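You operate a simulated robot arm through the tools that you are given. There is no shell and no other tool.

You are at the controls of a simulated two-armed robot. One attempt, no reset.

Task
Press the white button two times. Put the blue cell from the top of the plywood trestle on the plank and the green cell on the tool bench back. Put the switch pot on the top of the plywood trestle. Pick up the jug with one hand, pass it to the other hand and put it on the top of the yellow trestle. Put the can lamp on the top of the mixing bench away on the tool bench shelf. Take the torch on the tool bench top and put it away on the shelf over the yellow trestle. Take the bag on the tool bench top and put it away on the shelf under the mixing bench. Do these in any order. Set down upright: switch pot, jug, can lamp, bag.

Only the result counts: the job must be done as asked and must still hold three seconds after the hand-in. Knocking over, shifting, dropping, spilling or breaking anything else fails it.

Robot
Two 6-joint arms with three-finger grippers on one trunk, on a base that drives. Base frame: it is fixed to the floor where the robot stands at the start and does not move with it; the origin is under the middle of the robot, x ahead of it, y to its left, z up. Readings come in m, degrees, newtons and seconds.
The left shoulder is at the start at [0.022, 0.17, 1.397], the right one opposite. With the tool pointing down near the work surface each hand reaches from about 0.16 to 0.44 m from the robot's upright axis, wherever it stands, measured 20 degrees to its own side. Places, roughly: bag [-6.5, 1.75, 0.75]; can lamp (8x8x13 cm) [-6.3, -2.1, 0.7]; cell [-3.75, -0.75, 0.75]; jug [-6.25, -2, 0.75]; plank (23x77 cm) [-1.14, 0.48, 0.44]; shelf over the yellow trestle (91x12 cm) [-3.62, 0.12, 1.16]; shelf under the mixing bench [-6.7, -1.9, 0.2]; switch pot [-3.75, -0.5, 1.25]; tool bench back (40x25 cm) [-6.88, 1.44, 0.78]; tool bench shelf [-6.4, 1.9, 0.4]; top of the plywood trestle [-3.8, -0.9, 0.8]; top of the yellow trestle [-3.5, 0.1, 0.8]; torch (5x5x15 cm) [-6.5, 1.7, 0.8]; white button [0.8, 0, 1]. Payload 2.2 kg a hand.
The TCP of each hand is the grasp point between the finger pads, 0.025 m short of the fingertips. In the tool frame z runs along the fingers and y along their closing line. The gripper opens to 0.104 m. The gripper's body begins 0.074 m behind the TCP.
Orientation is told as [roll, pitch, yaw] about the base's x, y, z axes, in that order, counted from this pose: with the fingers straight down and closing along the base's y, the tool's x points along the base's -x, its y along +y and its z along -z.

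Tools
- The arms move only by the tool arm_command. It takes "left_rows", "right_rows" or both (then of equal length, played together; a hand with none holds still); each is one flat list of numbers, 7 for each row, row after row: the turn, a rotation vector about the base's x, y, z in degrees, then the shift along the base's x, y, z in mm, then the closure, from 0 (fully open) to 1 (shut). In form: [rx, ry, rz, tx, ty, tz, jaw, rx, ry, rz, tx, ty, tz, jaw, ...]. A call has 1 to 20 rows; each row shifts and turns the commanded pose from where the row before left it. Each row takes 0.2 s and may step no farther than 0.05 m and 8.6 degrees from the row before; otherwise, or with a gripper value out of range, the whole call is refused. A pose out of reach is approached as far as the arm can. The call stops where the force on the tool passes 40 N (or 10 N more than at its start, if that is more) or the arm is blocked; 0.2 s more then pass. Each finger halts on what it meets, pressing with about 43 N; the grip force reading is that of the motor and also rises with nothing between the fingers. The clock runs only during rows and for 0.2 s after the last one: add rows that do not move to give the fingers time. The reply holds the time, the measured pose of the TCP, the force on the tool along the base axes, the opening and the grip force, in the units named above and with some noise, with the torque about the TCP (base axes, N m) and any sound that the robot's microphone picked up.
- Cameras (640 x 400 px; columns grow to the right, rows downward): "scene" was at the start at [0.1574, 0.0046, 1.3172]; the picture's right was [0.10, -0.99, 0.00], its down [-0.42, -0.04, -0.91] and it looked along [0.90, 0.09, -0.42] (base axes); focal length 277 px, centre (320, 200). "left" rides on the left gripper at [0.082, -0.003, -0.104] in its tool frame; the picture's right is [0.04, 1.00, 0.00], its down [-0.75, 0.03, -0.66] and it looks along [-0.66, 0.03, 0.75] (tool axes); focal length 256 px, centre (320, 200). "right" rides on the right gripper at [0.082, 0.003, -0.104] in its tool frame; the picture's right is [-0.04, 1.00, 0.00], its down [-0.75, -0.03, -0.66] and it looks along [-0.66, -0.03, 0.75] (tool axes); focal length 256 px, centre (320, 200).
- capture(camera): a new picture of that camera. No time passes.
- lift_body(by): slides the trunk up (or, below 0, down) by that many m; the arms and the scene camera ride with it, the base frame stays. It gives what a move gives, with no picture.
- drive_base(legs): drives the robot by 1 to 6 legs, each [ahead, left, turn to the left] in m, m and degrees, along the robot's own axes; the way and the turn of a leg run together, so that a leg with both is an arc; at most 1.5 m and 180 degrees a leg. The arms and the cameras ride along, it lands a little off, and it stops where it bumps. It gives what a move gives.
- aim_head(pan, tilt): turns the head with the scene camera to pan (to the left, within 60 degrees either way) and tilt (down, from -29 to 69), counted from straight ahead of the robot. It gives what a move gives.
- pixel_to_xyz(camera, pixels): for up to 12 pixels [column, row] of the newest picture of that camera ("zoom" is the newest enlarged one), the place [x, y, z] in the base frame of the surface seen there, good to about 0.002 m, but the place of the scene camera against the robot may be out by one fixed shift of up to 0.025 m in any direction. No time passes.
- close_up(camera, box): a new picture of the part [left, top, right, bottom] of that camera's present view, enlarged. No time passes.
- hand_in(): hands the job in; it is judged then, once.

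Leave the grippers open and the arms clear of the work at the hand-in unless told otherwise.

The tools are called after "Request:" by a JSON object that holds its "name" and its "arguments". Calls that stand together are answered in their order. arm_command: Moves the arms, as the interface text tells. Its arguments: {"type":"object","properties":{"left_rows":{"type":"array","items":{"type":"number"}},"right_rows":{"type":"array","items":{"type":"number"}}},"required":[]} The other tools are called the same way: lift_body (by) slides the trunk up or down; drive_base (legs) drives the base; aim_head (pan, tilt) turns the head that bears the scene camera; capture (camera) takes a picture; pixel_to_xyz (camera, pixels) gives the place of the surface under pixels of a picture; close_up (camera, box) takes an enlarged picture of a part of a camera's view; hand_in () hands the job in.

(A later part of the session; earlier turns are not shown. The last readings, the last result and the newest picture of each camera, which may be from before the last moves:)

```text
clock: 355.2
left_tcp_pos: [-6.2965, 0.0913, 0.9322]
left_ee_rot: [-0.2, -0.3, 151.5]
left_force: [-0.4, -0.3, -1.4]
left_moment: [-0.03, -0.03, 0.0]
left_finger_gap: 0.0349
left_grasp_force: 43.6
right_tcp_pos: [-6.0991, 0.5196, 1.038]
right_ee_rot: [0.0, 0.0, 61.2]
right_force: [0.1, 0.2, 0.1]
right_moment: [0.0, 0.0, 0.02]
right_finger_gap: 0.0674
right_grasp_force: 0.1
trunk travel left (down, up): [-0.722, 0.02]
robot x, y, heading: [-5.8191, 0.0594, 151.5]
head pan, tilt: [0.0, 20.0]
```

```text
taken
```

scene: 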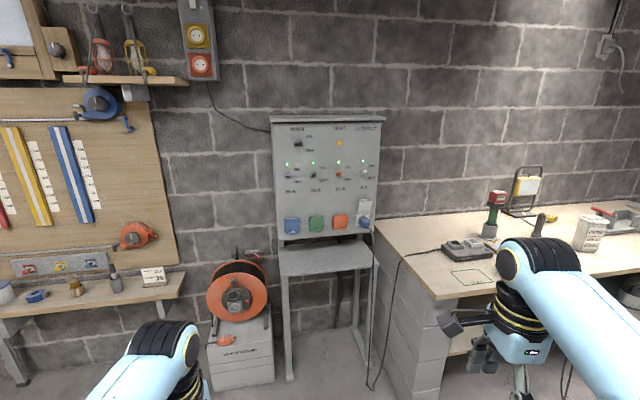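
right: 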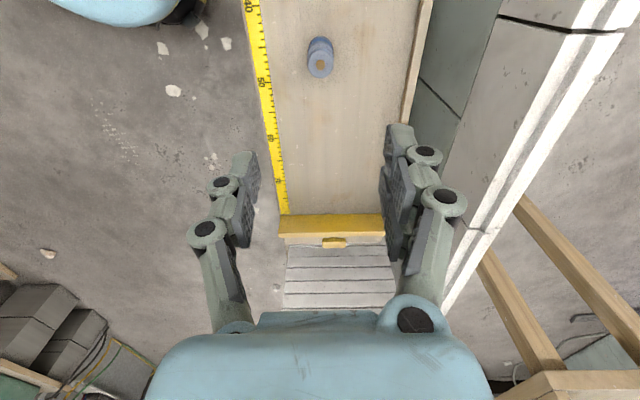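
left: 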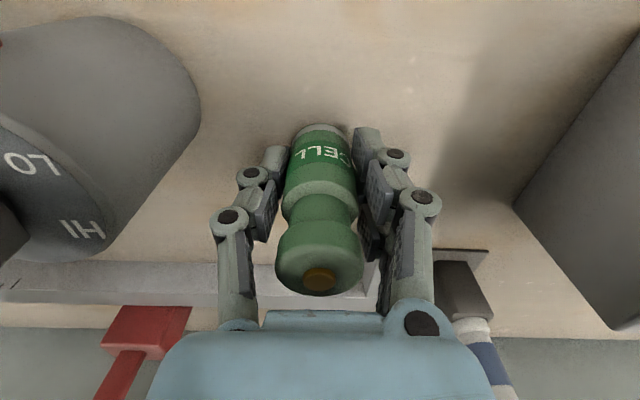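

The tool bench is to the right. I measure its front edge and the objects.

Request:
{"name": "pixel_to_xyz", "arguments": {"camera": "scene", "pixels": [[443, 296], [600, 272], [378, 222], [470, 278], [470, 250], [490, 230], [538, 225], [590, 235], [525, 190], [475, 235], [420, 380], [620, 220]]}}

Request:
{"name": "close_up", "arguments": {"camera": "scene", "box": [420, 150, 640, 290]}}

```text
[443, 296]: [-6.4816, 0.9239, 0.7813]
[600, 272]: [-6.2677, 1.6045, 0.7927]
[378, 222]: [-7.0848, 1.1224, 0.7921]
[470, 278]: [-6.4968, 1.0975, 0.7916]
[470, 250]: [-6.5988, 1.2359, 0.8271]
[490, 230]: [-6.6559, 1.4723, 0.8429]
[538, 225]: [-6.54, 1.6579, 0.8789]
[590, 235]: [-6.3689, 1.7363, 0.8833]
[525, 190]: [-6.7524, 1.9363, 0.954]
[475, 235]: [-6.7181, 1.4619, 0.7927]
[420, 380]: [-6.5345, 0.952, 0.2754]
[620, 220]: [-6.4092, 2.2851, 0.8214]
```

```text
2.86 times, centred on (530, 220) of scene
```

zoom: 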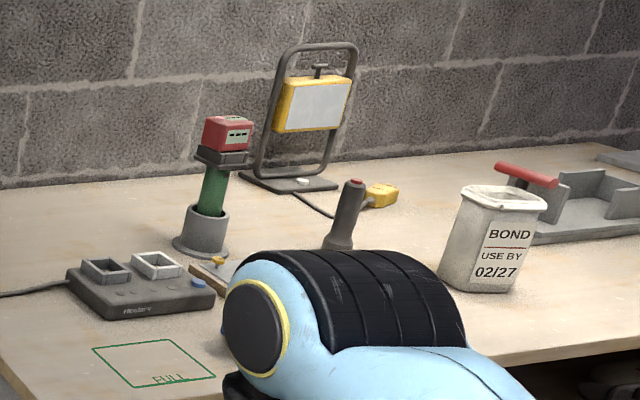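

The bench front runs from [-6.48,0.92] along (0.30,0.95); same 17° turn, so I face heading ≈162.5°. The back zone lies 0.41–0.66 m behind the front edge. I move along the bench to view it, staying 0.65 m from its edge.

Request:
{"name": "drive_base", "arguments": {"legs": [[0, 0, 11], [0, -1.12, 0], [0.24, 0, 0]]}}

Request:
{"name": "aim_head", "arguments": {"pan": 0, "tilt": 30}}

Request:
{"name": "capture", "arguments": {"camera": "scene"}}

Request:
{"name": "aim_head", "arguments": {"pan": 0, "tilt": 60}}

Request:
{"name": "capture", "arguments": {"camera": "scene"}}

```text
clock: 363.0
left_tcp_pos: [-6.1878, 1.1429, 0.9318]
left_ee_rot: [-0.1, -0.2, 163.1]
left_force: [0.2, 0.2, -1.2]
left_moment: [0.0, -0.01, 0.0]
left_finger_gap: 0.035
left_grasp_force: 42.8
right_tcp_pos: [-6.078, 1.6017, 1.0378]
right_ee_rot: [-0.2, 0.1, 72.7]
right_force: [-0.6, 0.4, 0.5]
right_moment: [-0.02, -0.06, 0.02]
right_finger_gap: 0.0676
right_grasp_force: 0.0
trunk travel left (down, up): [-0.722, 0.02]
robot x, y, heading: [-5.7159, 1.2082, 163.0]
head pan, tilt: [0.0, 20.0]
```

```text
clock: 363.8
left_tcp_pos: [-6.1876, 1.1432, 0.9324]
left_ee_rot: [-0.2, -0.3, 163.0]
left_force: [0.7, 0.6, -1.9]
left_moment: [-0.02, -0.01, 0.03]
left_finger_gap: 0.0347
left_grasp_force: 42.5
right_tcp_pos: [-6.0766, 1.6036, 1.038]
right_ee_rot: [-0.1, 0.0, 72.7]
right_force: [0.7, -0.4, -0.4]
right_moment: [-0.01, 0.01, 0.01]
right_finger_gap: 0.0677
right_grasp_force: 0.0
trunk travel left (down, up): [-0.722, 0.02]
robot x, y, heading: [-5.7122, 1.2088, 162.8]
head pan, tilt: [0.0, 30.0]
```

```text
taken
```

scene: 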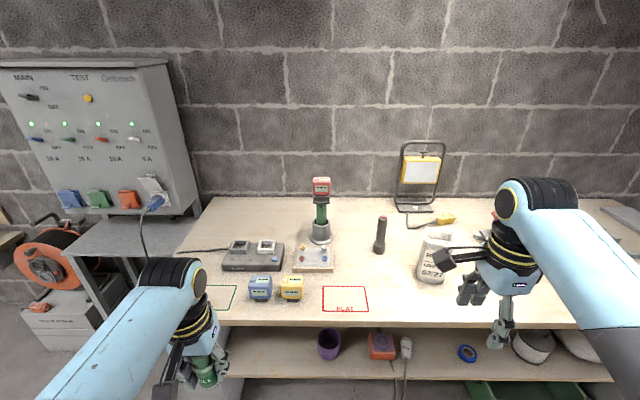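

```text
clock: 364.7
left_tcp_pos: [-6.187, 1.1436, 0.9328]
left_ee_rot: [-0.2, -0.2, 163.1]
left_force: [0.1, 0.3, -1.6]
left_moment: [-0.03, 0.02, -0.01]
left_finger_gap: 0.0348
left_grasp_force: 42.8
right_tcp_pos: [-6.0768, 1.603, 1.0386]
right_ee_rot: [-0.1, 0.0, 72.7]
right_force: [-1.0, 0.4, 0.0]
right_moment: [-0.04, 0.0, 0.02]
right_finger_gap: 0.0676
right_grasp_force: 0.1
trunk travel left (down, up): [-0.722, 0.02]
robot x, y, heading: [-5.7145, 1.2049, 162.7]
head pan, tilt: [0.0, 60.0]
```

```text
taken
```

scene: 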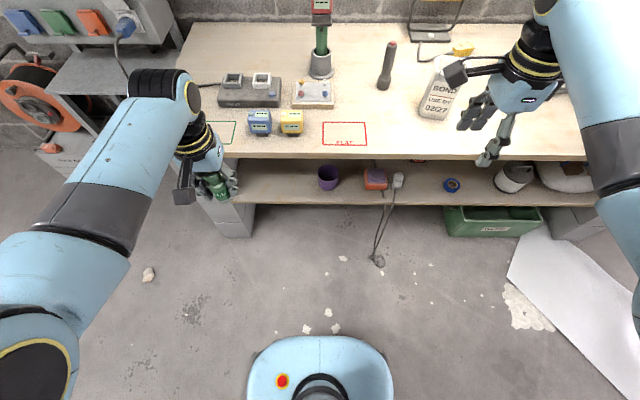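

Good view of bench and under-bench. I measure the pillar, bin, cable end, shelf edge and bench back area.

Request:
{"name": "pixel_to_xyz", "arguments": {"camera": "scene", "pixels": [[253, 236], [447, 236], [380, 262], [300, 203], [300, 157], [290, 190], [280, 40], [230, 60], [320, 75], [265, 95], [330, 270], [240, 130]]}}

Request:
{"name": "aim_head", "arguments": {"pan": 0, "tilt": 35}}

Request:
{"name": "close_up", "arguments": {"camera": "scene", "box": [180, 150, 460, 320]}}

Request:
{"name": "pixel_to_xyz", "arguments": {"camera": "zoom", "pixels": [[150, 120], [200, 80], [240, 110], [100, 80], [320, 165], [325, 60], [460, 210], [465, 150], [560, 240], [580, 280], [540, 110], [420, 90]]}}

```text
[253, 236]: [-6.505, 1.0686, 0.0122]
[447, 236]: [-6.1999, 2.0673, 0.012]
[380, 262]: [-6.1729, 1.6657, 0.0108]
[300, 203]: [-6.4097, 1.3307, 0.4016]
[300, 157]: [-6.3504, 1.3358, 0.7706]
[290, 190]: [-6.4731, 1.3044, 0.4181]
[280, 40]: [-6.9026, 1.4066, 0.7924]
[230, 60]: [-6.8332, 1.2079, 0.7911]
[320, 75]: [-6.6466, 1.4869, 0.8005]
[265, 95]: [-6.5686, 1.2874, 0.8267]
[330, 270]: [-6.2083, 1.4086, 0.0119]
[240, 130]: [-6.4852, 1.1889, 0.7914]
```

```text
clock: 365.6
left_tcp_pos: [-6.1873, 1.1442, 0.9322]
left_ee_rot: [-0.2, -0.3, 163.0]
left_force: [-0.1, 0.1, -1.6]
left_moment: [-0.03, -0.01, 0.04]
left_finger_gap: 0.0345
left_grasp_force: 43.1
right_tcp_pos: [-6.0781, 1.6023, 1.0371]
right_ee_rot: [-0.1, -0.1, 72.7]
right_force: [0.2, -0.1, 0.2]
right_moment: [0.0, 0.0, 0.0]
right_finger_gap: 0.068
right_grasp_force: 0.1
trunk travel left (down, up): [-0.722, 0.02]
robot x, y, heading: [-5.7193, 1.2043, 163.0]
head pan, tilt: [0.0, 35.0]
```

```text
2.29 times, centred on (320, 235) of scene
```

zoom: 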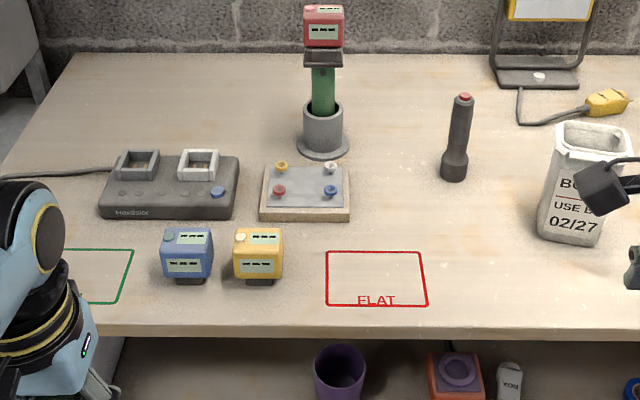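

```text
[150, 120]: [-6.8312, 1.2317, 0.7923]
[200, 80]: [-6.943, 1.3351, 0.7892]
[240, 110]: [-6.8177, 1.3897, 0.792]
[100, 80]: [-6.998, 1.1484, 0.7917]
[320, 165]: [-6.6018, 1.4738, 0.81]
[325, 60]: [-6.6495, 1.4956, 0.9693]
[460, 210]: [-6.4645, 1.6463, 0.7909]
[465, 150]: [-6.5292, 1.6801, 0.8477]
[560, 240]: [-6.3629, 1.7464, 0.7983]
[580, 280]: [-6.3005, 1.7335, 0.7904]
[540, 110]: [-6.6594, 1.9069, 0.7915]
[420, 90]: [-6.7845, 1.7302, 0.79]
```

The back zone is empty behind the charger. To reach it, the base may slip under the shelf (gap from along 0.13 to 0.80 m, shelf underside ~0.36 > base 0.27). First I tuck the right hand out to the side of the robot.

Request:
{"name": "arm_command", "arguments": {"right_rows": [0, 0, 0, 10, 33, -10, 0.3, 0, 0, 0, 10, 33, -10, 0.3, 0, 0, 0, 12, 35, -10, 0.3, 0, 0, 0, 12, 35, -10, 0.3, 0, 0, 0, 15, 30, -10, 0.3, 0, 0, 0, 40, 0, 0, 0.3, 0, 0, 0, 42, -13, 0, 0.3, 0, 0, 0, 42, -13, 0, 0.3, 0, 0, 0, 42, -13, 0, 0.3, 0, 0, 0, 42, -13, 0, 0.3, 0, 0, 0, 42, -13, 0, 0.3, 0, 0, 0, 42, -13, 0, 0.3, 0, 0, 0, 42, -13, 0, 0.3]}}

Request:
{"name": "aim_head", "arguments": {"pan": -50, "tilt": 50}}

Request:
{"name": "capture", "arguments": {"camera": "scene"}}

```text
clock: 368.4
left_tcp_pos: [-6.1855, 1.1434, 0.9331]
left_ee_rot: [-0.2, -0.3, 163.0]
left_force: [0.2, -0.1, -1.7]
left_moment: [0.01, 0.01, 0.0]
left_finger_gap: 0.0349
left_grasp_force: 42.7
right_tcp_pos: [-5.6846, 1.6751, 0.9891]
right_ee_rot: [0.0, 0.1, 72.7]
right_force: [0.1, 0.5, -0.2]
right_moment: [-0.05, 0.03, 0.01]
right_finger_gap: 0.0727
right_grasp_force: 0.0
trunk travel left (down, up): [-0.722, 0.02]
robot x, y, heading: [-5.7152, 1.2055, 162.9]
head pan, tilt: [0.0, 35.0]
```

```text
clock: 369.6
left_tcp_pos: [-6.186, 1.1441, 0.9313]
left_ee_rot: [-0.1, -0.2, 163.0]
left_force: [-0.5, -1.0, -1.1]
left_moment: [0.01, 0.0, 0.02]
left_finger_gap: 0.0349
left_grasp_force: 43.4
right_tcp_pos: [-5.6831, 1.6762, 0.99]
right_ee_rot: [0.0, 0.0, 72.7]
right_force: [-0.3, -0.5, -0.6]
right_moment: [-0.01, 0.01, -0.03]
right_finger_gap: 0.0727
right_grasp_force: 0.0
trunk travel left (down, up): [-0.722, 0.02]
robot x, y, heading: [-5.7149, 1.2057, 162.9]
head pan, tilt: [-50.0, 50.0]
```

```text
taken
```

scene: 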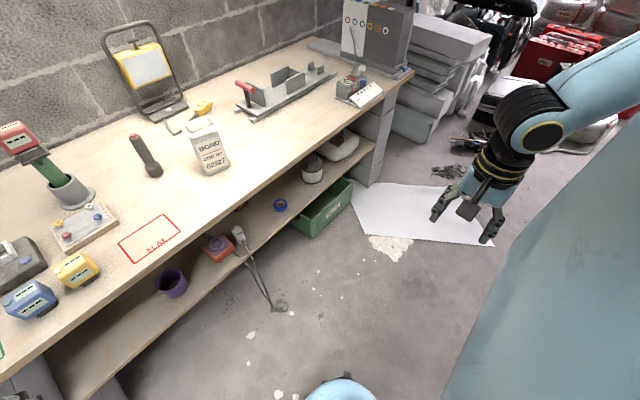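

The tuck works. I pull the right hand slightly further back, and raise/extend the left hand forward (toward ahead 0.63 m) so the trunk can be lowered afterwards.

Request:
{"name": "arm_command", "arguments": {"right_rows": [0, 0, 0, 36, 3, 0, 0.3, 0, 0, 0, 36, 3, 0, 0.3, 0, 0, 0, 36, 3, 0, 0.3, 0, 0, 0, 0, 0, 0, 0.3, 0, 0, 0, 0, 0, 0, 0.3, 0, 0, 0, 0, 0, 0, 0.3, 0, 0, 0, 0, 0, 0, 0.3, 0, 0, 0, 0, 0, 0, 0.3, 0, 0, 0, 0, 0, 0, 0.3, 0, 0, 0, 0, 0, 0, 0.3], "left_rows": [0, 0, 0, 0, 0, 45, 1, 0, 0, 0, 0, 0, 45, 1, 0, 0, 0, 0, 0, 45, 1, 0, 0, 0, -38, 11.7, 0, 1, 0, 0, 0, -38, 11.7, 0, 1, 0, 0, 0, -38, 11.7, 0, 1, 0, 0, 0, 0, 0, 45, 1, 0, 0, 0, 0, 0, 45, 1, 0, 0, 0, -38, 11.7, 0, 1, 0, 0, 0, -38, 11.7, 0, 1]}}

```text
clock: 371.8
left_tcp_pos: [-6.376, 1.2016, 1.155]
left_ee_rot: [-0.1, -0.2, 162.9]
left_force: [-0.8, 0.3, -0.7]
left_moment: [0.02, -0.03, 0.01]
left_finger_gap: 0.0351
left_grasp_force: 42.6
right_tcp_pos: [-5.602, 1.6832, 0.9501]
right_ee_rot: [-0.2, 0.0, 72.7]
right_force: [1.0, -0.3, 0.6]
right_moment: [0.02, 0.01, -0.03]
right_finger_gap: 0.0728
right_grasp_force: 0.1
right hand out of reach, approached as far as the arm can: row 1, 2, 3
trunk travel left (down, up): [-0.722, 0.02]
robot x, y, heading: [-5.7156, 1.2056, 163.2]
head pan, tilt: [-50.0, 50.0]
```

Left hand is extended and high. Before driving in, I check the electric cabinet's right edge against my left arm's path.

Request:
{"name": "aim_head", "arguments": {"pan": 20, "tilt": 20}}

Request:
{"name": "capture", "arguments": {"camera": "scene"}}

Request:
{"name": "pixel_to_xyz", "arguments": {"camera": "scene", "pixels": [[255, 100], [290, 200], [298, 230], [270, 220], [225, 120], [260, 60], [285, 150], [320, 240]]}}

```text
clock: 373.2
left_tcp_pos: [-6.3748, 1.2015, 1.1567]
left_ee_rot: [-0.2, -0.4, 163.0]
left_force: [-0.3, 0.0, -0.4]
left_moment: [-0.04, 0.0, -0.01]
left_finger_gap: 0.035
left_grasp_force: 42.8
right_tcp_pos: [-5.6009, 1.6826, 0.9485]
right_ee_rot: [-0.2, 0.0, 72.7]
right_force: [0.3, 0.5, -0.4]
right_moment: [0.01, -0.03, -0.01]
right_finger_gap: 0.0728
right_grasp_force: 0.0
trunk travel left (down, up): [-0.722, 0.02]
robot x, y, heading: [-5.7162, 1.2041, 163.0]
head pan, tilt: [20.0, 20.0]
```

```text
taken
```

scene: 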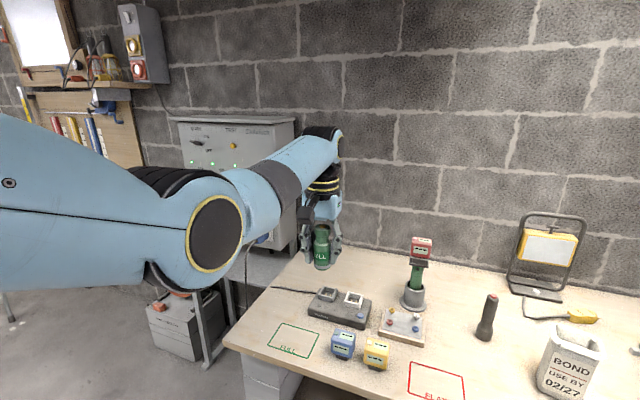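

```text
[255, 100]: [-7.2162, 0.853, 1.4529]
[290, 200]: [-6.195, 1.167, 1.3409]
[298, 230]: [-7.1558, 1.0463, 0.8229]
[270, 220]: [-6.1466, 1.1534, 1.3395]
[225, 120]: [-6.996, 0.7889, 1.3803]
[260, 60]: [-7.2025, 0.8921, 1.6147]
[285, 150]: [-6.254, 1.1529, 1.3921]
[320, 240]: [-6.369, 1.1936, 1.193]
```

No conflict: the cabinet ends at along ≈0, the arm works at ≈0.24. I drive left 0.06 m and ahead 0.3 m, then look under and above before the last part.

Request:
{"name": "drive_base", "arguments": {"legs": [[0, 0.06, 0], [0.3, 0, 0]]}}

Request:
{"name": "aim_head", "arguments": {"pan": 0, "tilt": 69}}

Request:
{"name": "capture", "arguments": {"camera": "scene"}}

Request:
{"name": "capture", "arguments": {"camera": "left"}}

```text
clock: 375.8
left_tcp_pos: [-6.6833, 1.2305, 1.1568]
left_ee_rot: [-0.2, -0.3, 163.1]
left_force: [-0.4, 0.3, -1.8]
left_moment: [-0.03, -0.04, 0.04]
left_finger_gap: 0.0347
left_grasp_force: 43.3
right_tcp_pos: [-5.9109, 1.7132, 0.9489]
right_ee_rot: [-0.2, 0.1, 72.9]
right_force: [-0.3, 0.5, -0.8]
right_moment: [-0.02, -0.02, -0.03]
right_finger_gap: 0.0728
right_grasp_force: 0.2
trunk travel left (down, up): [-0.722, 0.02]
robot x, y, heading: [-6.0196, 1.2351, 163.2]
head pan, tilt: [20.0, 20.0]
```

```text
clock: 377.0
left_tcp_pos: [-6.6843, 1.2307, 1.1577]
left_ee_rot: [-0.2, -0.3, 163.2]
left_force: [0.0, -0.4, -1.5]
left_moment: [-0.02, 0.0, -0.03]
left_finger_gap: 0.0347
left_grasp_force: 42.9
right_tcp_pos: [-5.9105, 1.7141, 0.948]
right_ee_rot: [-0.1, 0.0, 72.8]
right_force: [-0.2, -0.2, -0.4]
right_moment: [0.0, 0.02, 0.02]
right_finger_gap: 0.0726
right_grasp_force: 0.0
trunk travel left (down, up): [-0.722, 0.02]
robot x, y, heading: [-6.0211, 1.236, 163.1]
head pan, tilt: [0.0, 68.8]
```

```text
taken
```

scene: 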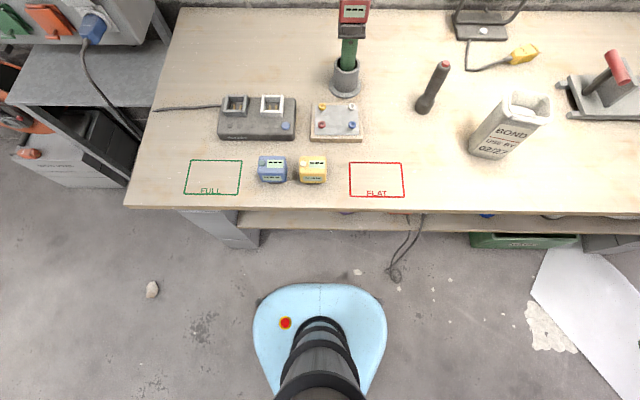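

```text
taken
```

left: 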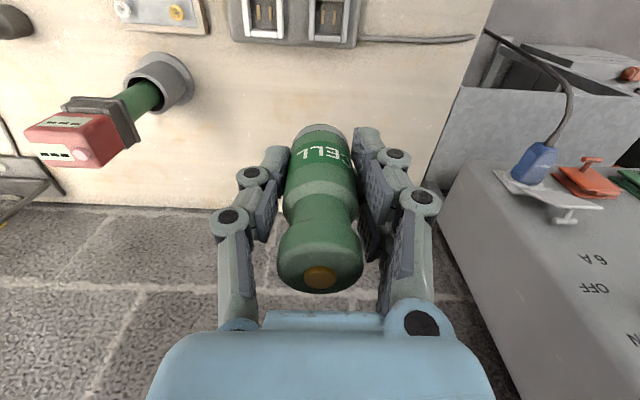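

The cable plug on the floor at (396,276) is near the base's right side. I measure it and the pillar.

Request:
{"name": "pixel_to_xyz", "arguments": {"camera": "scene", "pixels": [[396, 276], [388, 270], [402, 270], [357, 272], [256, 246], [262, 246], [320, 282], [410, 230], [425, 222], [300, 211], [300, 226]]}}

Request:
{"name": "pixel_to_xyz", "arguments": {"camera": "left", "pixels": [[450, 180], [500, 240], [540, 190], [440, 300], [160, 80], [80, 140], [300, 100], [430, 150], [200, 190]]}}

```text
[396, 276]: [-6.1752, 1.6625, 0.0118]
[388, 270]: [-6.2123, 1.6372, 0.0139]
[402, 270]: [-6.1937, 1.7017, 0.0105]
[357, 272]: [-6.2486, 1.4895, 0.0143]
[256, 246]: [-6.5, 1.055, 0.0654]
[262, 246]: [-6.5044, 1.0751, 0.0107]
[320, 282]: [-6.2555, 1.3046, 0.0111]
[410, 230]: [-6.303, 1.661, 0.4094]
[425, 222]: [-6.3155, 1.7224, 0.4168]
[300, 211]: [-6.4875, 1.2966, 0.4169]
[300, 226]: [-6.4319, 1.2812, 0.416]
```

```text
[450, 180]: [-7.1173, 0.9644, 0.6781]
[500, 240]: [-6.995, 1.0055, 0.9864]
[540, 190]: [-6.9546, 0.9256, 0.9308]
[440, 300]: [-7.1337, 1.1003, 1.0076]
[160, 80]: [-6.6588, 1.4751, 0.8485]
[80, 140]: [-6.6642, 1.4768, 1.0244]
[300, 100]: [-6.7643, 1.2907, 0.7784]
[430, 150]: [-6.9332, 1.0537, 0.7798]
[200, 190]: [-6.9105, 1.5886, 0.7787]
```

Cable margin is ~10 cm, fine. I drive ahead 0.15 m (base front just at the bench edge), then lower the trunk 0.24 m.

Request:
{"name": "drive_base", "arguments": {"legs": [[0.15, 0, 0]]}}

Request:
{"name": "lift_body", "arguments": {"by": -0.2}}

Request:
{"name": "capture", "arguments": {"camera": "left"}}

Request:
{"name": "aim_head", "arguments": {"pan": -40, "tilt": 55}}

Request:
{"name": "capture", "arguments": {"camera": "scene"}}

```text
clock: 378.4
left_tcp_pos: [-6.8262, 1.2718, 1.1562]
left_ee_rot: [-0.2, -0.3, 163.4]
left_force: [-0.5, 0.2, -1.0]
left_moment: [0.01, 0.0, -0.02]
left_finger_gap: 0.0349
left_grasp_force: 43.3
right_tcp_pos: [-6.0547, 1.7575, 0.9487]
right_ee_rot: [-0.2, 0.0, 73.0]
right_force: [-0.4, -0.3, 0.7]
right_moment: [0.0, -0.03, 0.02]
right_finger_gap: 0.0726
right_grasp_force: 0.0
trunk travel left (down, up): [-0.722, 0.02]
robot x, y, heading: [-6.1645, 1.2812, 163.3]
head pan, tilt: [0.0, 68.8]
```

```text
clock: 380.5
left_tcp_pos: [-6.8264, 1.2717, 0.9563]
left_ee_rot: [-0.2, -0.3, 163.3]
left_force: [1.0, 1.1, -0.1]
left_moment: [-0.05, 0.0, 0.02]
left_finger_gap: 0.035
left_grasp_force: 43.5
right_tcp_pos: [-6.0553, 1.7569, 0.7492]
right_ee_rot: [-0.2, -0.1, 73.1]
right_force: [-0.5, 0.4, -0.1]
right_moment: [0.02, -0.02, 0.02]
right_finger_gap: 0.0729
right_grasp_force: 0.0
trunk travel left (down, up): [-0.522, 0.22]
robot x, y, heading: [-6.1657, 1.2832, 163.5]
head pan, tilt: [0.0, 68.8]
```

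```text
taken
```

left: 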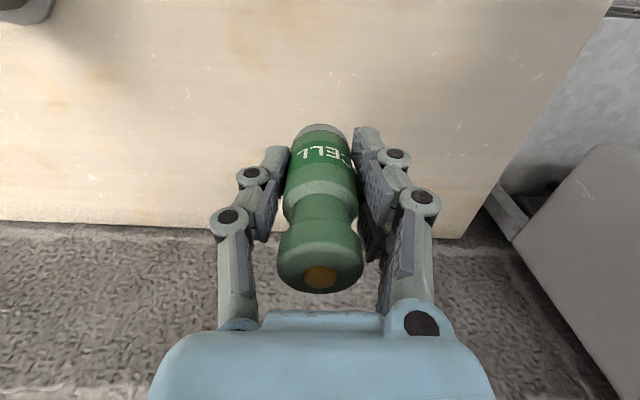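

```text
clock: 381.6
left_tcp_pos: [-6.8269, 1.2717, 0.9563]
left_ee_rot: [-0.2, -0.4, 163.3]
left_force: [-0.2, 0.7, -1.5]
left_moment: [0.01, -0.02, -0.03]
left_finger_gap: 0.0347
left_grasp_force: 42.6
right_tcp_pos: [-6.0561, 1.7564, 0.7489]
right_ee_rot: [-0.1, 0.0, 73.0]
right_force: [0.0, 0.3, -0.2]
right_moment: [-0.03, 0.0, 0.01]
right_finger_gap: 0.0728
right_grasp_force: 0.0
trunk travel left (down, up): [-0.522, 0.22]
robot x, y, heading: [-6.1629, 1.2778, 163.6]
head pan, tilt: [-40.0, 55.0]
```

```text
taken
```

scene: 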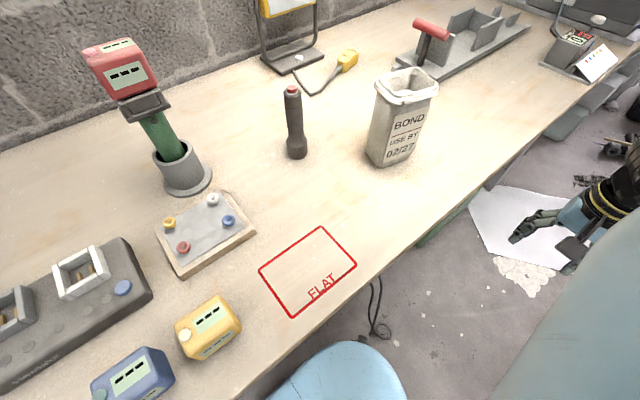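

I measure the bench's back and left edges with the left wrist camera to fix the final spot.

Request:
{"name": "pixel_to_xyz", "arguments": {"camera": "left", "pixels": [[100, 218], [200, 222], [440, 232], [520, 150], [300, 60], [150, 150]]}}

```text
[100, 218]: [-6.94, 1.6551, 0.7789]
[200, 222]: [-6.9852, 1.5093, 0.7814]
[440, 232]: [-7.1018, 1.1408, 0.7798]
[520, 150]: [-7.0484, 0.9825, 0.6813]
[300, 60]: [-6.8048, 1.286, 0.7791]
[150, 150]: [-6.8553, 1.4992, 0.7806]
```

The bench's back edge is 0.655 m from its front, so the back strip is 0.405–0.655. I shift the hand to depth ≈0.47, then lower the trunk 0.125 m.

Request:
{"name": "arm_command", "arguments": {"left_rows": [0, 0, 0, -11.5, 25.6, 0, 1, 0, 0, 0, -11.5, 25.6, 0, 1, 0, 0, 0, 0, 0, 0, 1]}}

Request:
{"name": "lift_body", "arguments": {"by": -0.125}}

Request:
{"name": "arm_command", "arguments": {"left_rows": [0, 0, 0, 0, 0, -3, 1, 0, 0, 0, 0, 0, -3, 1]}}

```text
clock: 382.4
left_tcp_pos: [-6.8448, 1.3215, 0.9591]
left_ee_rot: [-0.2, -0.3, 163.4]
left_force: [-0.2, -0.2, -0.8]
left_moment: [-0.03, -0.02, 0.0]
left_finger_gap: 0.0351
left_grasp_force: 43.0
left hand out of reach, approached as far as the arm can: row 2
right_tcp_pos: [-6.0551, 1.7567, 0.7491]
right_ee_rot: [-0.1, -0.1, 72.9]
right_force: [-0.8, -0.7, 0.2]
right_moment: [-0.01, 0.05, 0.01]
right_finger_gap: 0.0726
right_grasp_force: 0.1
trunk travel left (down, up): [-0.522, 0.22]
robot x, y, heading: [-6.1679, 1.2831, 163.2]
head pan, tilt: [-40.0, 55.0]
```

```text
clock: 383.9
left_tcp_pos: [-6.8458, 1.3207, 0.8326]
left_ee_rot: [-0.2, -0.3, 163.4]
left_force: [0.1, 0.0, -0.6]
left_moment: [0.0, 0.01, 0.02]
left_finger_gap: 0.0348
left_grasp_force: 42.8
right_tcp_pos: [-6.056, 1.7554, 0.6245]
right_ee_rot: [-0.2, 0.1, 73.0]
right_force: [0.1, 0.2, -0.3]
right_moment: [0.02, 0.01, -0.02]
right_finger_gap: 0.0727
right_grasp_force: 0.0
trunk travel left (down, up): [-0.397, 0.345]
robot x, y, heading: [-6.1658, 1.2832, 163.4]
head pan, tilt: [-40.0, 55.0]
```

```text
clock: 384.5
left_tcp_pos: [-6.8455, 1.321, 0.8258]
left_ee_rot: [-0.2, -0.2, 163.3]
left_force: [-0.6, -0.2, -1.4]
left_moment: [0.02, -0.01, -0.02]
left_finger_gap: 0.0347
left_grasp_force: 42.9
right_tcp_pos: [-6.0545, 1.7557, 0.6238]
right_ee_rot: [-0.2, -0.1, 73.0]
right_force: [0.3, -0.1, 0.2]
right_moment: [0.0, -0.03, 0.01]
right_finger_gap: 0.0728
right_grasp_force: 0.2
trunk travel left (down, up): [-0.397, 0.345]
robot x, y, heading: [-6.1684, 1.2817, 163.6]
head pan, tilt: [-40.0, 55.0]
```

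Position is right (depth 0.466). I lower in small steps until contact.

Request:
{"name": "arm_command", "arguments": {"left_rows": [0, 0, 0, 0, 0, -2, 1, 0, 0, 0, 0, 0, -2, 1]}}

Request:
{"name": "arm_command", "arguments": {"left_rows": [0, 0, 0, 0, 0, -1, 1, 0, 0, 0, 0, 0, -1, 1]}}

```text
clock: 385.1
left_tcp_pos: [-6.8461, 1.3217, 0.8208]
left_ee_rot: [-0.2, -0.3, 163.3]
left_force: [-0.1, -0.4, 0.0]
left_moment: [0.0, 0.0, 0.0]
left_finger_gap: 0.0349
left_grasp_force: 43.0
right_tcp_pos: [-6.0548, 1.7565, 0.6238]
right_ee_rot: [-0.2, 0.0, 73.0]
right_force: [-0.4, 0.1, -0.1]
right_moment: [0.03, 0.0, -0.02]
right_finger_gap: 0.0731
right_grasp_force: 0.2
trunk travel left (down, up): [-0.397, 0.345]
robot x, y, heading: [-6.1632, 1.284, 163.3]
head pan, tilt: [-40.0, 55.0]
```

```text
clock: 385.7
left_tcp_pos: [-6.8458, 1.3212, 0.8212]
left_ee_rot: [-0.2, -0.5, 163.4]
left_force: [-0.9, -1.6, 12.0]
left_moment: [-0.13, 0.03, 0.0]
left_finger_gap: 0.0349
left_grasp_force: 43.4
right_tcp_pos: [-6.0549, 1.7566, 0.6247]
right_ee_rot: [-0.1, -0.1, 73.0]
right_force: [-0.3, -0.3, 0.0]
right_moment: [0.0, 0.0, 0.03]
right_finger_gap: 0.0727
right_grasp_force: 0.1
trunk travel left (down, up): [-0.397, 0.345]
robot x, y, heading: [-6.1632, 1.2781, 163.2]
head pan, tilt: [-40.0, 55.0]
```

Contact. I ease up 1 mm, open gently, and lift with the trunk.

Request:
{"name": "arm_command", "arguments": {"left_rows": [0, 0, 0, 0, 0, 1, 1, 0, 0, 0, 0, 0, 0, 0.65, 0, 0, 0, 0, 0, 0, 0.6, 0, 0, 0, 0, 0, 0, 0.5, 0, 0, 0, 0, 0, 0, 0.35, 0, 0, 0, 0, 0, 0, 0.35]}}

Request:
{"name": "lift_body", "arguments": {"by": 0.2}}

Request:
{"name": "capture", "arguments": {"camera": "left"}}

```text
clock: 387.1
left_tcp_pos: [-6.8455, 1.3212, 0.8211]
left_ee_rot: [-0.2, -0.3, 163.4]
left_force: [-0.5, 0.5, -0.2]
left_moment: [0.03, 0.02, 0.03]
left_finger_gap: 0.0676
left_grasp_force: 0.0
right_tcp_pos: [-6.0554, 1.757, 0.6239]
right_ee_rot: [-0.2, 0.0, 73.0]
right_force: [-0.7, -0.2, -0.4]
right_moment: [0.0, 0.0, -0.01]
right_finger_gap: 0.0728
right_grasp_force: 0.0
trunk travel left (down, up): [-0.397, 0.345]
robot x, y, heading: [-6.1679, 1.2807, 163.2]
head pan, tilt: [-40.0, 55.0]
```

```text
clock: 389.3
left_tcp_pos: [-6.847, 1.3218, 1.0337]
left_ee_rot: [-0.1, -1.4, 163.4]
left_force: [0.5, 0.1, 0.8]
left_moment: [0.02, 0.03, 0.02]
left_finger_gap: 0.0677
left_grasp_force: 0.0
right_tcp_pos: [-6.0551, 1.7575, 0.8241]
right_ee_rot: [-0.1, 0.1, 72.9]
right_force: [0.1, 0.1, 0.6]
right_moment: [0.01, 0.01, 0.03]
right_finger_gap: 0.0728
right_grasp_force: 0.1
trunk travel left (down, up): [-0.597, 0.145]
robot x, y, heading: [-6.1654, 1.2799, 163.4]
head pan, tilt: [-40.0, 55.0]
```

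```text
taken
```

left: 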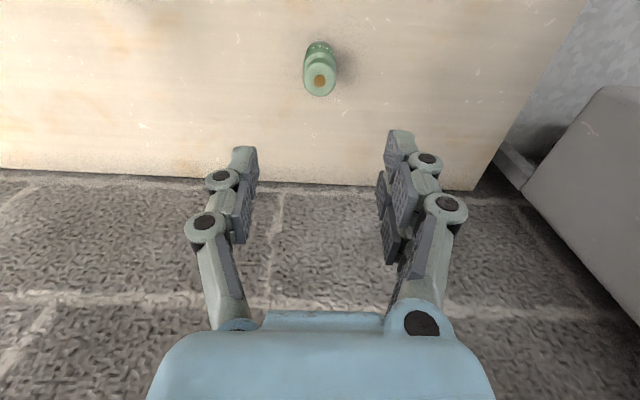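

The green cell stands on the bench's back. I raise the trunk and back off 0.4 m.

Request:
{"name": "lift_body", "arguments": {"by": 0.14}}

Request:
{"name": "drive_base", "arguments": {"legs": [[-0.45, 0, 0]]}}

Request:
{"name": "aim_head", "arguments": {"pan": -20, "tilt": 35}}

Request:
{"name": "capture", "arguments": {"camera": "scene"}}

Request:
{"name": "close_up", "arguments": {"camera": "scene", "box": [280, 130, 480, 290]}}

```text
clock: 391.0
left_tcp_pos: [-6.8453, 1.3213, 1.1742]
left_ee_rot: [-0.1, -1.4, 163.5]
left_force: [0.0, -0.9, 0.9]
left_moment: [0.01, -0.01, 0.02]
left_finger_gap: 0.0679
left_grasp_force: 0.1
right_tcp_pos: [-6.0548, 1.7576, 0.9642]
right_ee_rot: [-0.2, 0.0, 73.0]
right_force: [0.2, 0.3, 0.5]
right_moment: [-0.01, -0.05, -0.02]
right_finger_gap: 0.0728
right_grasp_force: 0.0
trunk travel left (down, up): [-0.737, 0.005]
robot x, y, heading: [-6.1671, 1.2781, 163.5]
head pan, tilt: [-40.0, 55.0]
```

```text
clock: 393.7
left_tcp_pos: [-6.4201, 1.1924, 1.1756]
left_ee_rot: [-0.1, -1.4, 163.4]
left_force: [-0.7, 0.8, -0.1]
left_moment: [-0.01, 0.01, 0.01]
left_finger_gap: 0.0672
left_grasp_force: 0.1
right_tcp_pos: [-5.6285, 1.6279, 0.9636]
right_ee_rot: [-0.2, 0.0, 73.0]
right_force: [-0.2, 0.2, -0.1]
right_moment: [-0.01, 0.02, 0.01]
right_finger_gap: 0.0729
right_grasp_force: 0.1
trunk travel left (down, up): [-0.737, 0.005]
robot x, y, heading: [-5.7384, 1.1547, 163.4]
head pan, tilt: [-40.0, 55.0]
```

```text
clock: 394.5
left_tcp_pos: [-6.4193, 1.1917, 1.1753]
left_ee_rot: [-0.2, -1.3, 163.4]
left_force: [0.0, 0.1, 0.9]
left_moment: [0.02, -0.01, 0.0]
left_finger_gap: 0.0676
left_grasp_force: 0.0
right_tcp_pos: [-5.6282, 1.628, 0.965]
right_ee_rot: [-0.3, 0.0, 73.0]
right_force: [0.4, -0.6, -0.7]
right_moment: [0.0, 0.03, -0.03]
right_finger_gap: 0.0728
right_grasp_force: 0.0
trunk travel left (down, up): [-0.737, 0.005]
robot x, y, heading: [-5.7382, 1.1499, 163.3]
head pan, tilt: [-20.0, 35.0]
```

```text
taken
```

scene: 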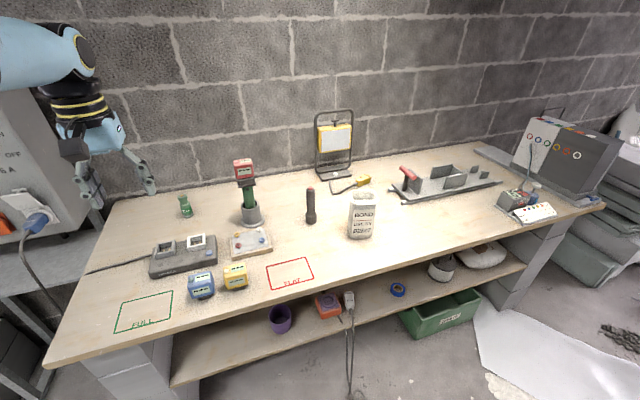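

```text
2.50 times, centred on (380, 210) of scene
```

zoom: 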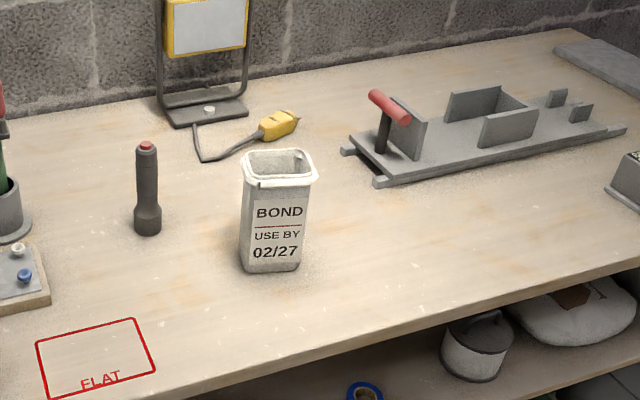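

The bag is an open-topped upright packet. I measure its corners, plus the torch.

Request:
{"name": "pixel_to_xyz", "arguments": {"camera": "zoom", "pixels": [[272, 266], [246, 260], [297, 266], [280, 184], [245, 178], [314, 180], [280, 152], [290, 165], [250, 160], [310, 160], [147, 200], [147, 232]]}}

```text
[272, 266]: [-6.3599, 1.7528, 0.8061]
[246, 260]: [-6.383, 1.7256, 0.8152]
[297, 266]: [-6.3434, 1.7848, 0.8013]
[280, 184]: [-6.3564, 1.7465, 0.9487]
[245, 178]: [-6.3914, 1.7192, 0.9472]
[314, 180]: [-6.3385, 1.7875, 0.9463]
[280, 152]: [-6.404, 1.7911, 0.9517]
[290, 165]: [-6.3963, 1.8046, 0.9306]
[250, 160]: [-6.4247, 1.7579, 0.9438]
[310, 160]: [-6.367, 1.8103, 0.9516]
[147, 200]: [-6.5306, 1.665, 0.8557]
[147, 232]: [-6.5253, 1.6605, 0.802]
```

Bag: rim z≈0.938, about 86×58 mm at the rim, centre ≈[-6.384,1.770], facing heading ≈146°. Since it must go on a low shelf, I want to hold it with horizontal fingers. I bring the right hand forward and turn it so its camera will end on top.

Request:
{"name": "arm_command", "arguments": {"right_rows": [0, 0, 0, -42, 13, 0, 0, 0, 0, 0, -42, 13, 0, 0, 0, 0, 0, -42, 13, 0, 0, 0, 0, 0, -42, 13, 0, 0, 0, 0, 0, -42, 13, 0, 0, 0, 0, 0, -42, 13, 0, 0, 0, 0, 0, -42, 13, 0, 0, 0, 0, 0, -42, 13, 0, 0, 0, 0, 0, -42, 13, 0, 0, 0, 0, 0, -12, -36, 20, 0, 0, 0, 0, -12, -36, 20, 0, 0, 0, 0, -12, -36, 20, 0]}}

Request:
{"name": "arm_command", "arguments": {"right_rows": [0, 0, -8.5, 0, 0, 0, 0, 0, 0, -8.5, 0, 0, 0, 0, 0, 0, -8.5, 0, 0, 0, 0, 0, 0, -8.5, 0, 0, 0, 0, 0, 0, -8.5, 0, 0, 0, 0, 0, 0, -8.5, 0, 0, 0, 0, 0, 0, -8.5, 0, 0, 0, 0, 0, 0, -8.5, 0, 0, 0, 0, 0, 0, -8.5, 0, 0, 0, 0, 0, 0, -8.5, 0, 0, 0, 0]}}

```text
clock: 397.1
left_tcp_pos: [-6.4205, 1.1929, 1.1747]
left_ee_rot: [-0.1, -1.4, 163.4]
left_force: [0.2, -0.1, 0.6]
left_moment: [0.03, 0.04, 0.04]
left_finger_gap: 0.0677
left_grasp_force: 0.0
right_tcp_pos: [-6.0451, 1.6341, 1.0254]
right_ee_rot: [-0.3, 0.0, 73.0]
right_force: [-0.4, -0.7, 0.4]
right_moment: [0.02, -0.03, 0.0]
right_finger_gap: 0.104
right_grasp_force: 0.0
trunk travel left (down, up): [-0.737, 0.005]
robot x, y, heading: [-5.7355, 1.1519, 163.4]
head pan, tilt: [-20.0, 35.0]
```

```text
clock: 399.3
left_tcp_pos: [-6.4187, 1.1923, 1.1738]
left_ee_rot: [-0.1, -1.4, 163.4]
left_force: [-0.5, -0.2, 0.9]
left_moment: [-0.01, 0.0, 0.03]
left_finger_gap: 0.0676
left_grasp_force: 0.0
right_tcp_pos: [-6.0447, 1.6395, 1.0222]
right_ee_rot: [-0.2, -0.2, -11.6]
right_force: [0.1, 0.2, -0.4]
right_moment: [0.0, 0.04, 0.03]
right_finger_gap: 0.1038
right_grasp_force: 0.0
trunk travel left (down, up): [-0.737, 0.005]
robot x, y, heading: [-5.735, 1.1545, 163.2]
head pan, tilt: [-20.0, 35.0]
```

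Turning works without limits. Now I pitch the fingers forward in free air (rotation about the hand's own closing axis), moving slightly ahead.

Request:
{"name": "arm_command", "arguments": {"right_rows": [1.71, 8.33, 0, -10, 3, 0, 0, 1.71, 8.33, 0, -10, 3, 0, 0, 1.71, 8.33, 0, -10, 3, 0, 0, 1.71, 8.33, 0, -10, 3, 0, 0, 1.71, 8.33, 0, -10, 3, 0, 0]}}

Request:
{"name": "capture", "arguments": {"camera": "scene"}}

```text
clock: 400.5
left_tcp_pos: [-6.4188, 1.1928, 1.174]
left_ee_rot: [-0.2, -1.4, 163.4]
left_force: [-0.3, 0.4, 0.3]
left_moment: [0.01, 0.02, 0.03]
left_finger_gap: 0.0675
left_grasp_force: 0.1
right_tcp_pos: [-6.1041, 1.6651, 1.0103]
right_ee_rot: [-0.5, 42.5, -12.2]
right_force: [0.0, 0.2, 0.3]
right_moment: [-0.02, 0.01, 0.0]
right_finger_gap: 0.104
right_grasp_force: 0.1
right hand out of reach, approached as far as the arm can: row 1, 2
trunk travel left (down, up): [-0.737, 0.005]
robot x, y, heading: [-5.7383, 1.1534, 163.2]
head pan, tilt: [-20.0, 35.0]
```

```text
taken
```

scene: 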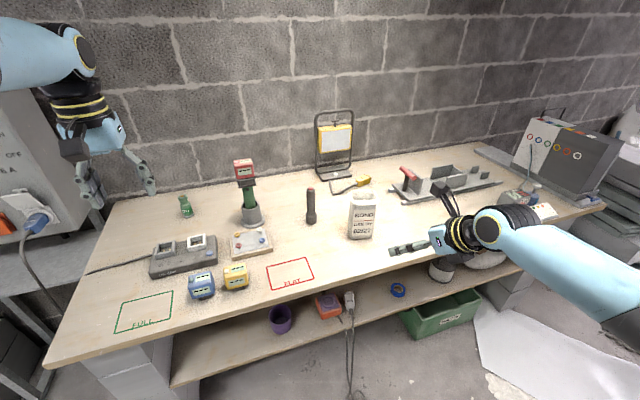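

At 42° it works well, camera on top. I continue to horizontal.

Request:
{"name": "arm_command", "arguments": {"right_rows": [1.75, 8.3, 0, -5, 1.5, 0, 0, 1.75, 8.3, 0, -5, 1.5, 0, 0, 1.75, 8.3, 0, -5, 1.5, 0, 0, 1.75, 8.3, 0, -5, 1.5, 0, 0, 1.75, 8.3, 0, -5, 1.5, 0, 0, 1.0, 4.9, 0, 0, 0, 0, 0]}}

Request:
{"name": "capture", "arguments": {"camera": "scene"}}

Request:
{"name": "capture", "arguments": {"camera": "right"}}

```text
clock: 401.9
left_tcp_pos: [-6.4203, 1.1932, 1.1744]
left_ee_rot: [-0.2, -1.4, 163.3]
left_force: [-0.3, -0.2, -0.5]
left_moment: [-0.02, -0.03, 0.02]
left_finger_gap: 0.0677
left_grasp_force: 0.0
right_tcp_pos: [-6.1512, 1.6795, 1.0148]
right_ee_rot: [-9.6, 88.6, -18.9]
right_force: [-0.1, -0.2, 0.1]
right_moment: [0.01, -0.01, 0.01]
right_finger_gap: 0.1039
right_grasp_force: 0.1
right hand out of reach, approached as far as the arm can: row 4, 5, 6
trunk travel left (down, up): [-0.737, 0.005]
robot x, y, heading: [-5.7394, 1.1507, 163.1]
head pan, tilt: [-20.0, 35.0]
```

```text
taken
```

scene: 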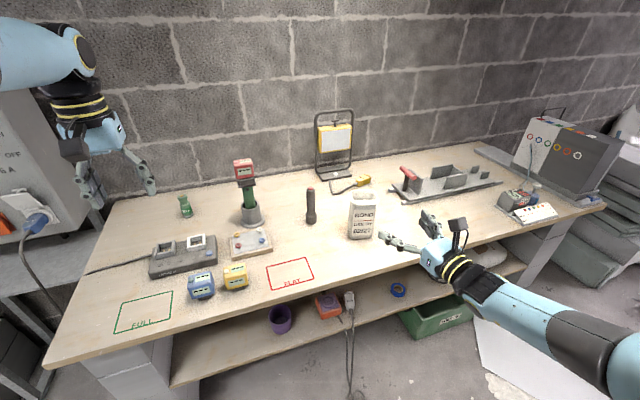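

```text
taken
```

right: 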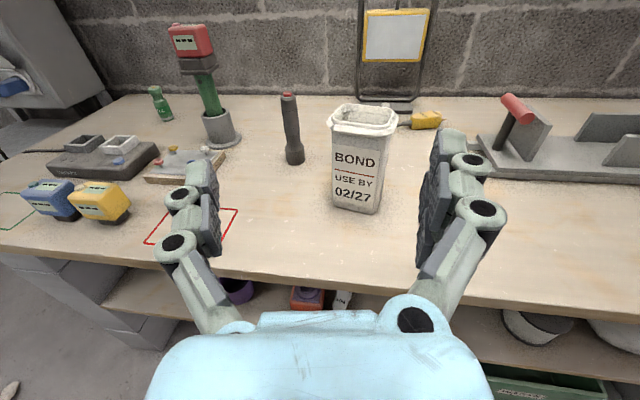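

The hand is horizontal with the camera on top, seeing the bag at (330–395,105–215). I measure the bag and torch with this camera.

Request:
{"name": "close_up", "arguments": {"camera": "right", "box": [260, 80, 440, 230]}}

Request:
{"name": "pixel_to_xyz", "arguments": {"camera": "right", "pixels": [[336, 195], [380, 208], [331, 130], [392, 135], [358, 165], [345, 104], [395, 110], [334, 160], [388, 165], [292, 155], [290, 96], [360, 215]]}}

```text
2.67 times, centred on (350, 155) of right
```

zoom: 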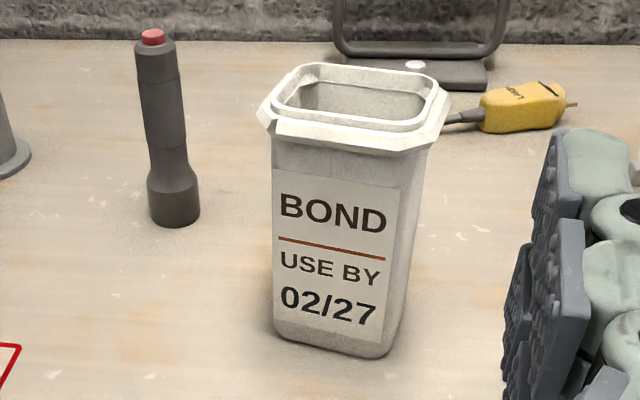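

```text
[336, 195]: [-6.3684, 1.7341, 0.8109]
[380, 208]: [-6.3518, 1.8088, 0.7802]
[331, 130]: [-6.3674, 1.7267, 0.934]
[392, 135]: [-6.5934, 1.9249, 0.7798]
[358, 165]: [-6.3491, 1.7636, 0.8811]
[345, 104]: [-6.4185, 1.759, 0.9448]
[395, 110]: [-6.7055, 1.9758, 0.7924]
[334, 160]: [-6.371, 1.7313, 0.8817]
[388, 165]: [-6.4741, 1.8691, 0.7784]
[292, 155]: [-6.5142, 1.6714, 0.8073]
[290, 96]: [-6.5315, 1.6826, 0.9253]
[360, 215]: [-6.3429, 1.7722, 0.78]
```

I refine with a few more pixels: right front edge, rim corners.

Request:
{"name": "pixel_to_xyz", "arguments": {"camera": "right", "pixels": [[375, 174], [372, 195], [378, 155], [384, 165], [332, 123], [380, 135], [392, 122], [397, 116], [380, 108], [340, 106], [328, 118], [360, 131]]}}

```text
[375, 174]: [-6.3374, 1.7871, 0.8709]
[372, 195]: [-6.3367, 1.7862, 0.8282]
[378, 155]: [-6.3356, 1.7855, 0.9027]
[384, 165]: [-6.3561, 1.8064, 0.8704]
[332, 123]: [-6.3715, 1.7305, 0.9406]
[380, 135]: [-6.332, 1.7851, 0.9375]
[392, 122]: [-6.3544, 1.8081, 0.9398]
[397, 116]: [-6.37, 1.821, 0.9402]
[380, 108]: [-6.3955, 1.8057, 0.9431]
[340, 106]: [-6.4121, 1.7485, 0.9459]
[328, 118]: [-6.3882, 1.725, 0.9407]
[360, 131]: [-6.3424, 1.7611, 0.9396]
```

Bag centre by wrist camera: [-6.376,1.773], face heading ≈148.6°. I raise the right hand and yaw it −22° to face the bag squarely; at the same time I swing the left hand outward and back.

Request:
{"name": "arm_command", "arguments": {"right_rows": [0, 0, 0, -19, 6, 45, 0, 0, 0, 0, -19, 6, 45, 0, 0, 0, 0, -19, 6, 45, 0, 0, 0, 0, -19, 6, 45, 0, 0, 0, -7.4, 0, 0, 0, 0, 0, 0, -7.4, 0, 0, 0, 0, 0, 0, -7.3, 0, 0, 0, 0, 0, 0, 0, 0, 0, 0, 0, 0, 0, 0, 0, 0, 0, 0, 0, 0, 0, 0, 0, 0, 0, 0, 0, 0, 0, 0, 0, 0, 0, 0, 0, 0, 0, 0, 0], "left_rows": [0, 0, 0, 17.9, -27.2, 0, 0.3, 0, 0, 0, 17.9, -27.2, 0, 0.3, 0, 0, 0, 17.9, -27.2, -12, 0.3, 0, 0, 0, 17.9, -27.2, -12, 0.3, 0, 0, 0, 17.9, -27.2, -12, 0.3, 0, 0, 0, 17.9, -27.2, -12, 0.3, 0, 0, 0, 17.9, -27.2, -12, 0.3, 0, 0, 0, 17.9, -27.2, -12, 0.3, 0, 0, 0, 17.9, -27.2, -12, 0.3, 0, 0, 0, 17.9, -27.2, -12, 0.3, 0, 0, 0, 17.9, -27.2, -12, 0.3, 0, 0, 0, 17.9, -27.2, -12, 0.3]}}

Request:
{"name": "capture", "arguments": {"camera": "scene"}}

```text
clock: 404.5
left_tcp_pos: [-6.2047, 0.8635, 1.0542]
left_ee_rot: [-0.2, -1.5, 163.4]
left_force: [-0.1, 0.5, 0.4]
left_moment: [0.05, 0.0, 0.02]
left_finger_gap: 0.0726
left_grasp_force: 0.0
right_tcp_pos: [-6.2293, 1.7023, 1.1991]
right_ee_rot: [-77.0, 89.9, -110.6]
right_force: [0.2, -0.1, -0.4]
right_moment: [0.0, -0.02, 0.0]
right_finger_gap: 0.104
right_grasp_force: 0.1
right hand out of reach, approached as far as the arm can: row 1
trunk travel left (down, up): [-0.737, 0.005]
robot x, y, heading: [-5.7374, 1.1529, 163.2]
head pan, tilt: [-20.0, 35.0]
```

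```text
taken
```

scene: 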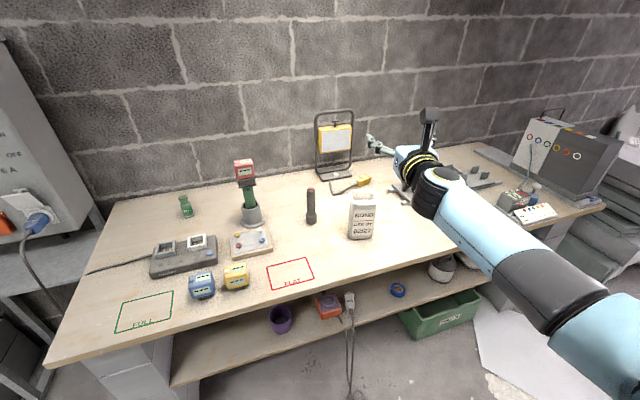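

Facing ≈147°, 16 cm before the bag. I lower the trunk 0.335 m so the hand is at bag mid-height.

Request:
{"name": "lift_body", "arguments": {"by": -0.33}}

Request:
{"name": "capture", "arguments": {"camera": "right"}}

Request:
{"name": "capture", "arguments": {"camera": "scene"}}

```text
clock: 407.8
left_tcp_pos: [-6.2045, 0.8662, 0.7247]
left_ee_rot: [-0.1, -1.4, 163.4]
left_force: [0.0, 0.4, 0.0]
left_moment: [-0.01, -0.02, -0.01]
left_finger_gap: 0.0729
left_grasp_force: 0.2
right_tcp_pos: [-6.2317, 1.7039, 0.869]
right_ee_rot: [-71.7, 89.8, -105.4]
right_force: [0.1, 0.6, 0.3]
right_moment: [0.02, 0.0, 0.0]
right_finger_gap: 0.1043
right_grasp_force: 0.1
trunk travel left (down, up): [-0.407, 0.335]
robot x, y, heading: [-5.7395, 1.1537, 163.3]
head pan, tilt: [-20.0, 35.0]
```

```text
taken
```

right: 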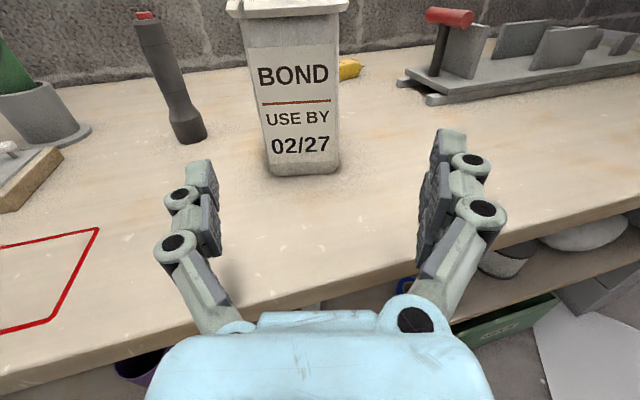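

```text
taken
```

scene: 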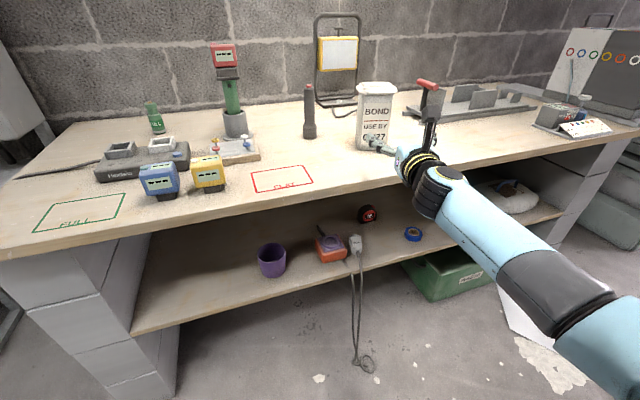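

The hand faces the bag squarely, slightly to its right. I measure the bag again from here.

Request:
{"name": "pixel_to_xyz", "arguments": {"camera": "right", "pixels": [[262, 130], [337, 130], [298, 130], [270, 165], [335, 165], [298, 172], [290, 12], [258, 90], [339, 90], [345, 5]]}}

```text
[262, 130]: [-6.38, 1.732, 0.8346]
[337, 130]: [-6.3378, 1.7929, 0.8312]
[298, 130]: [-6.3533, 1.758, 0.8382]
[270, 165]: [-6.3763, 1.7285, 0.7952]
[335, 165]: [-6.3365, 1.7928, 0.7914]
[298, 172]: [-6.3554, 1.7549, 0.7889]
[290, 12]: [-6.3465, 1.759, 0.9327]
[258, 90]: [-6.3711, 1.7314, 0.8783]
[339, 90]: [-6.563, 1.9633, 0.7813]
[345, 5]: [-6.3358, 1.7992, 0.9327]
```

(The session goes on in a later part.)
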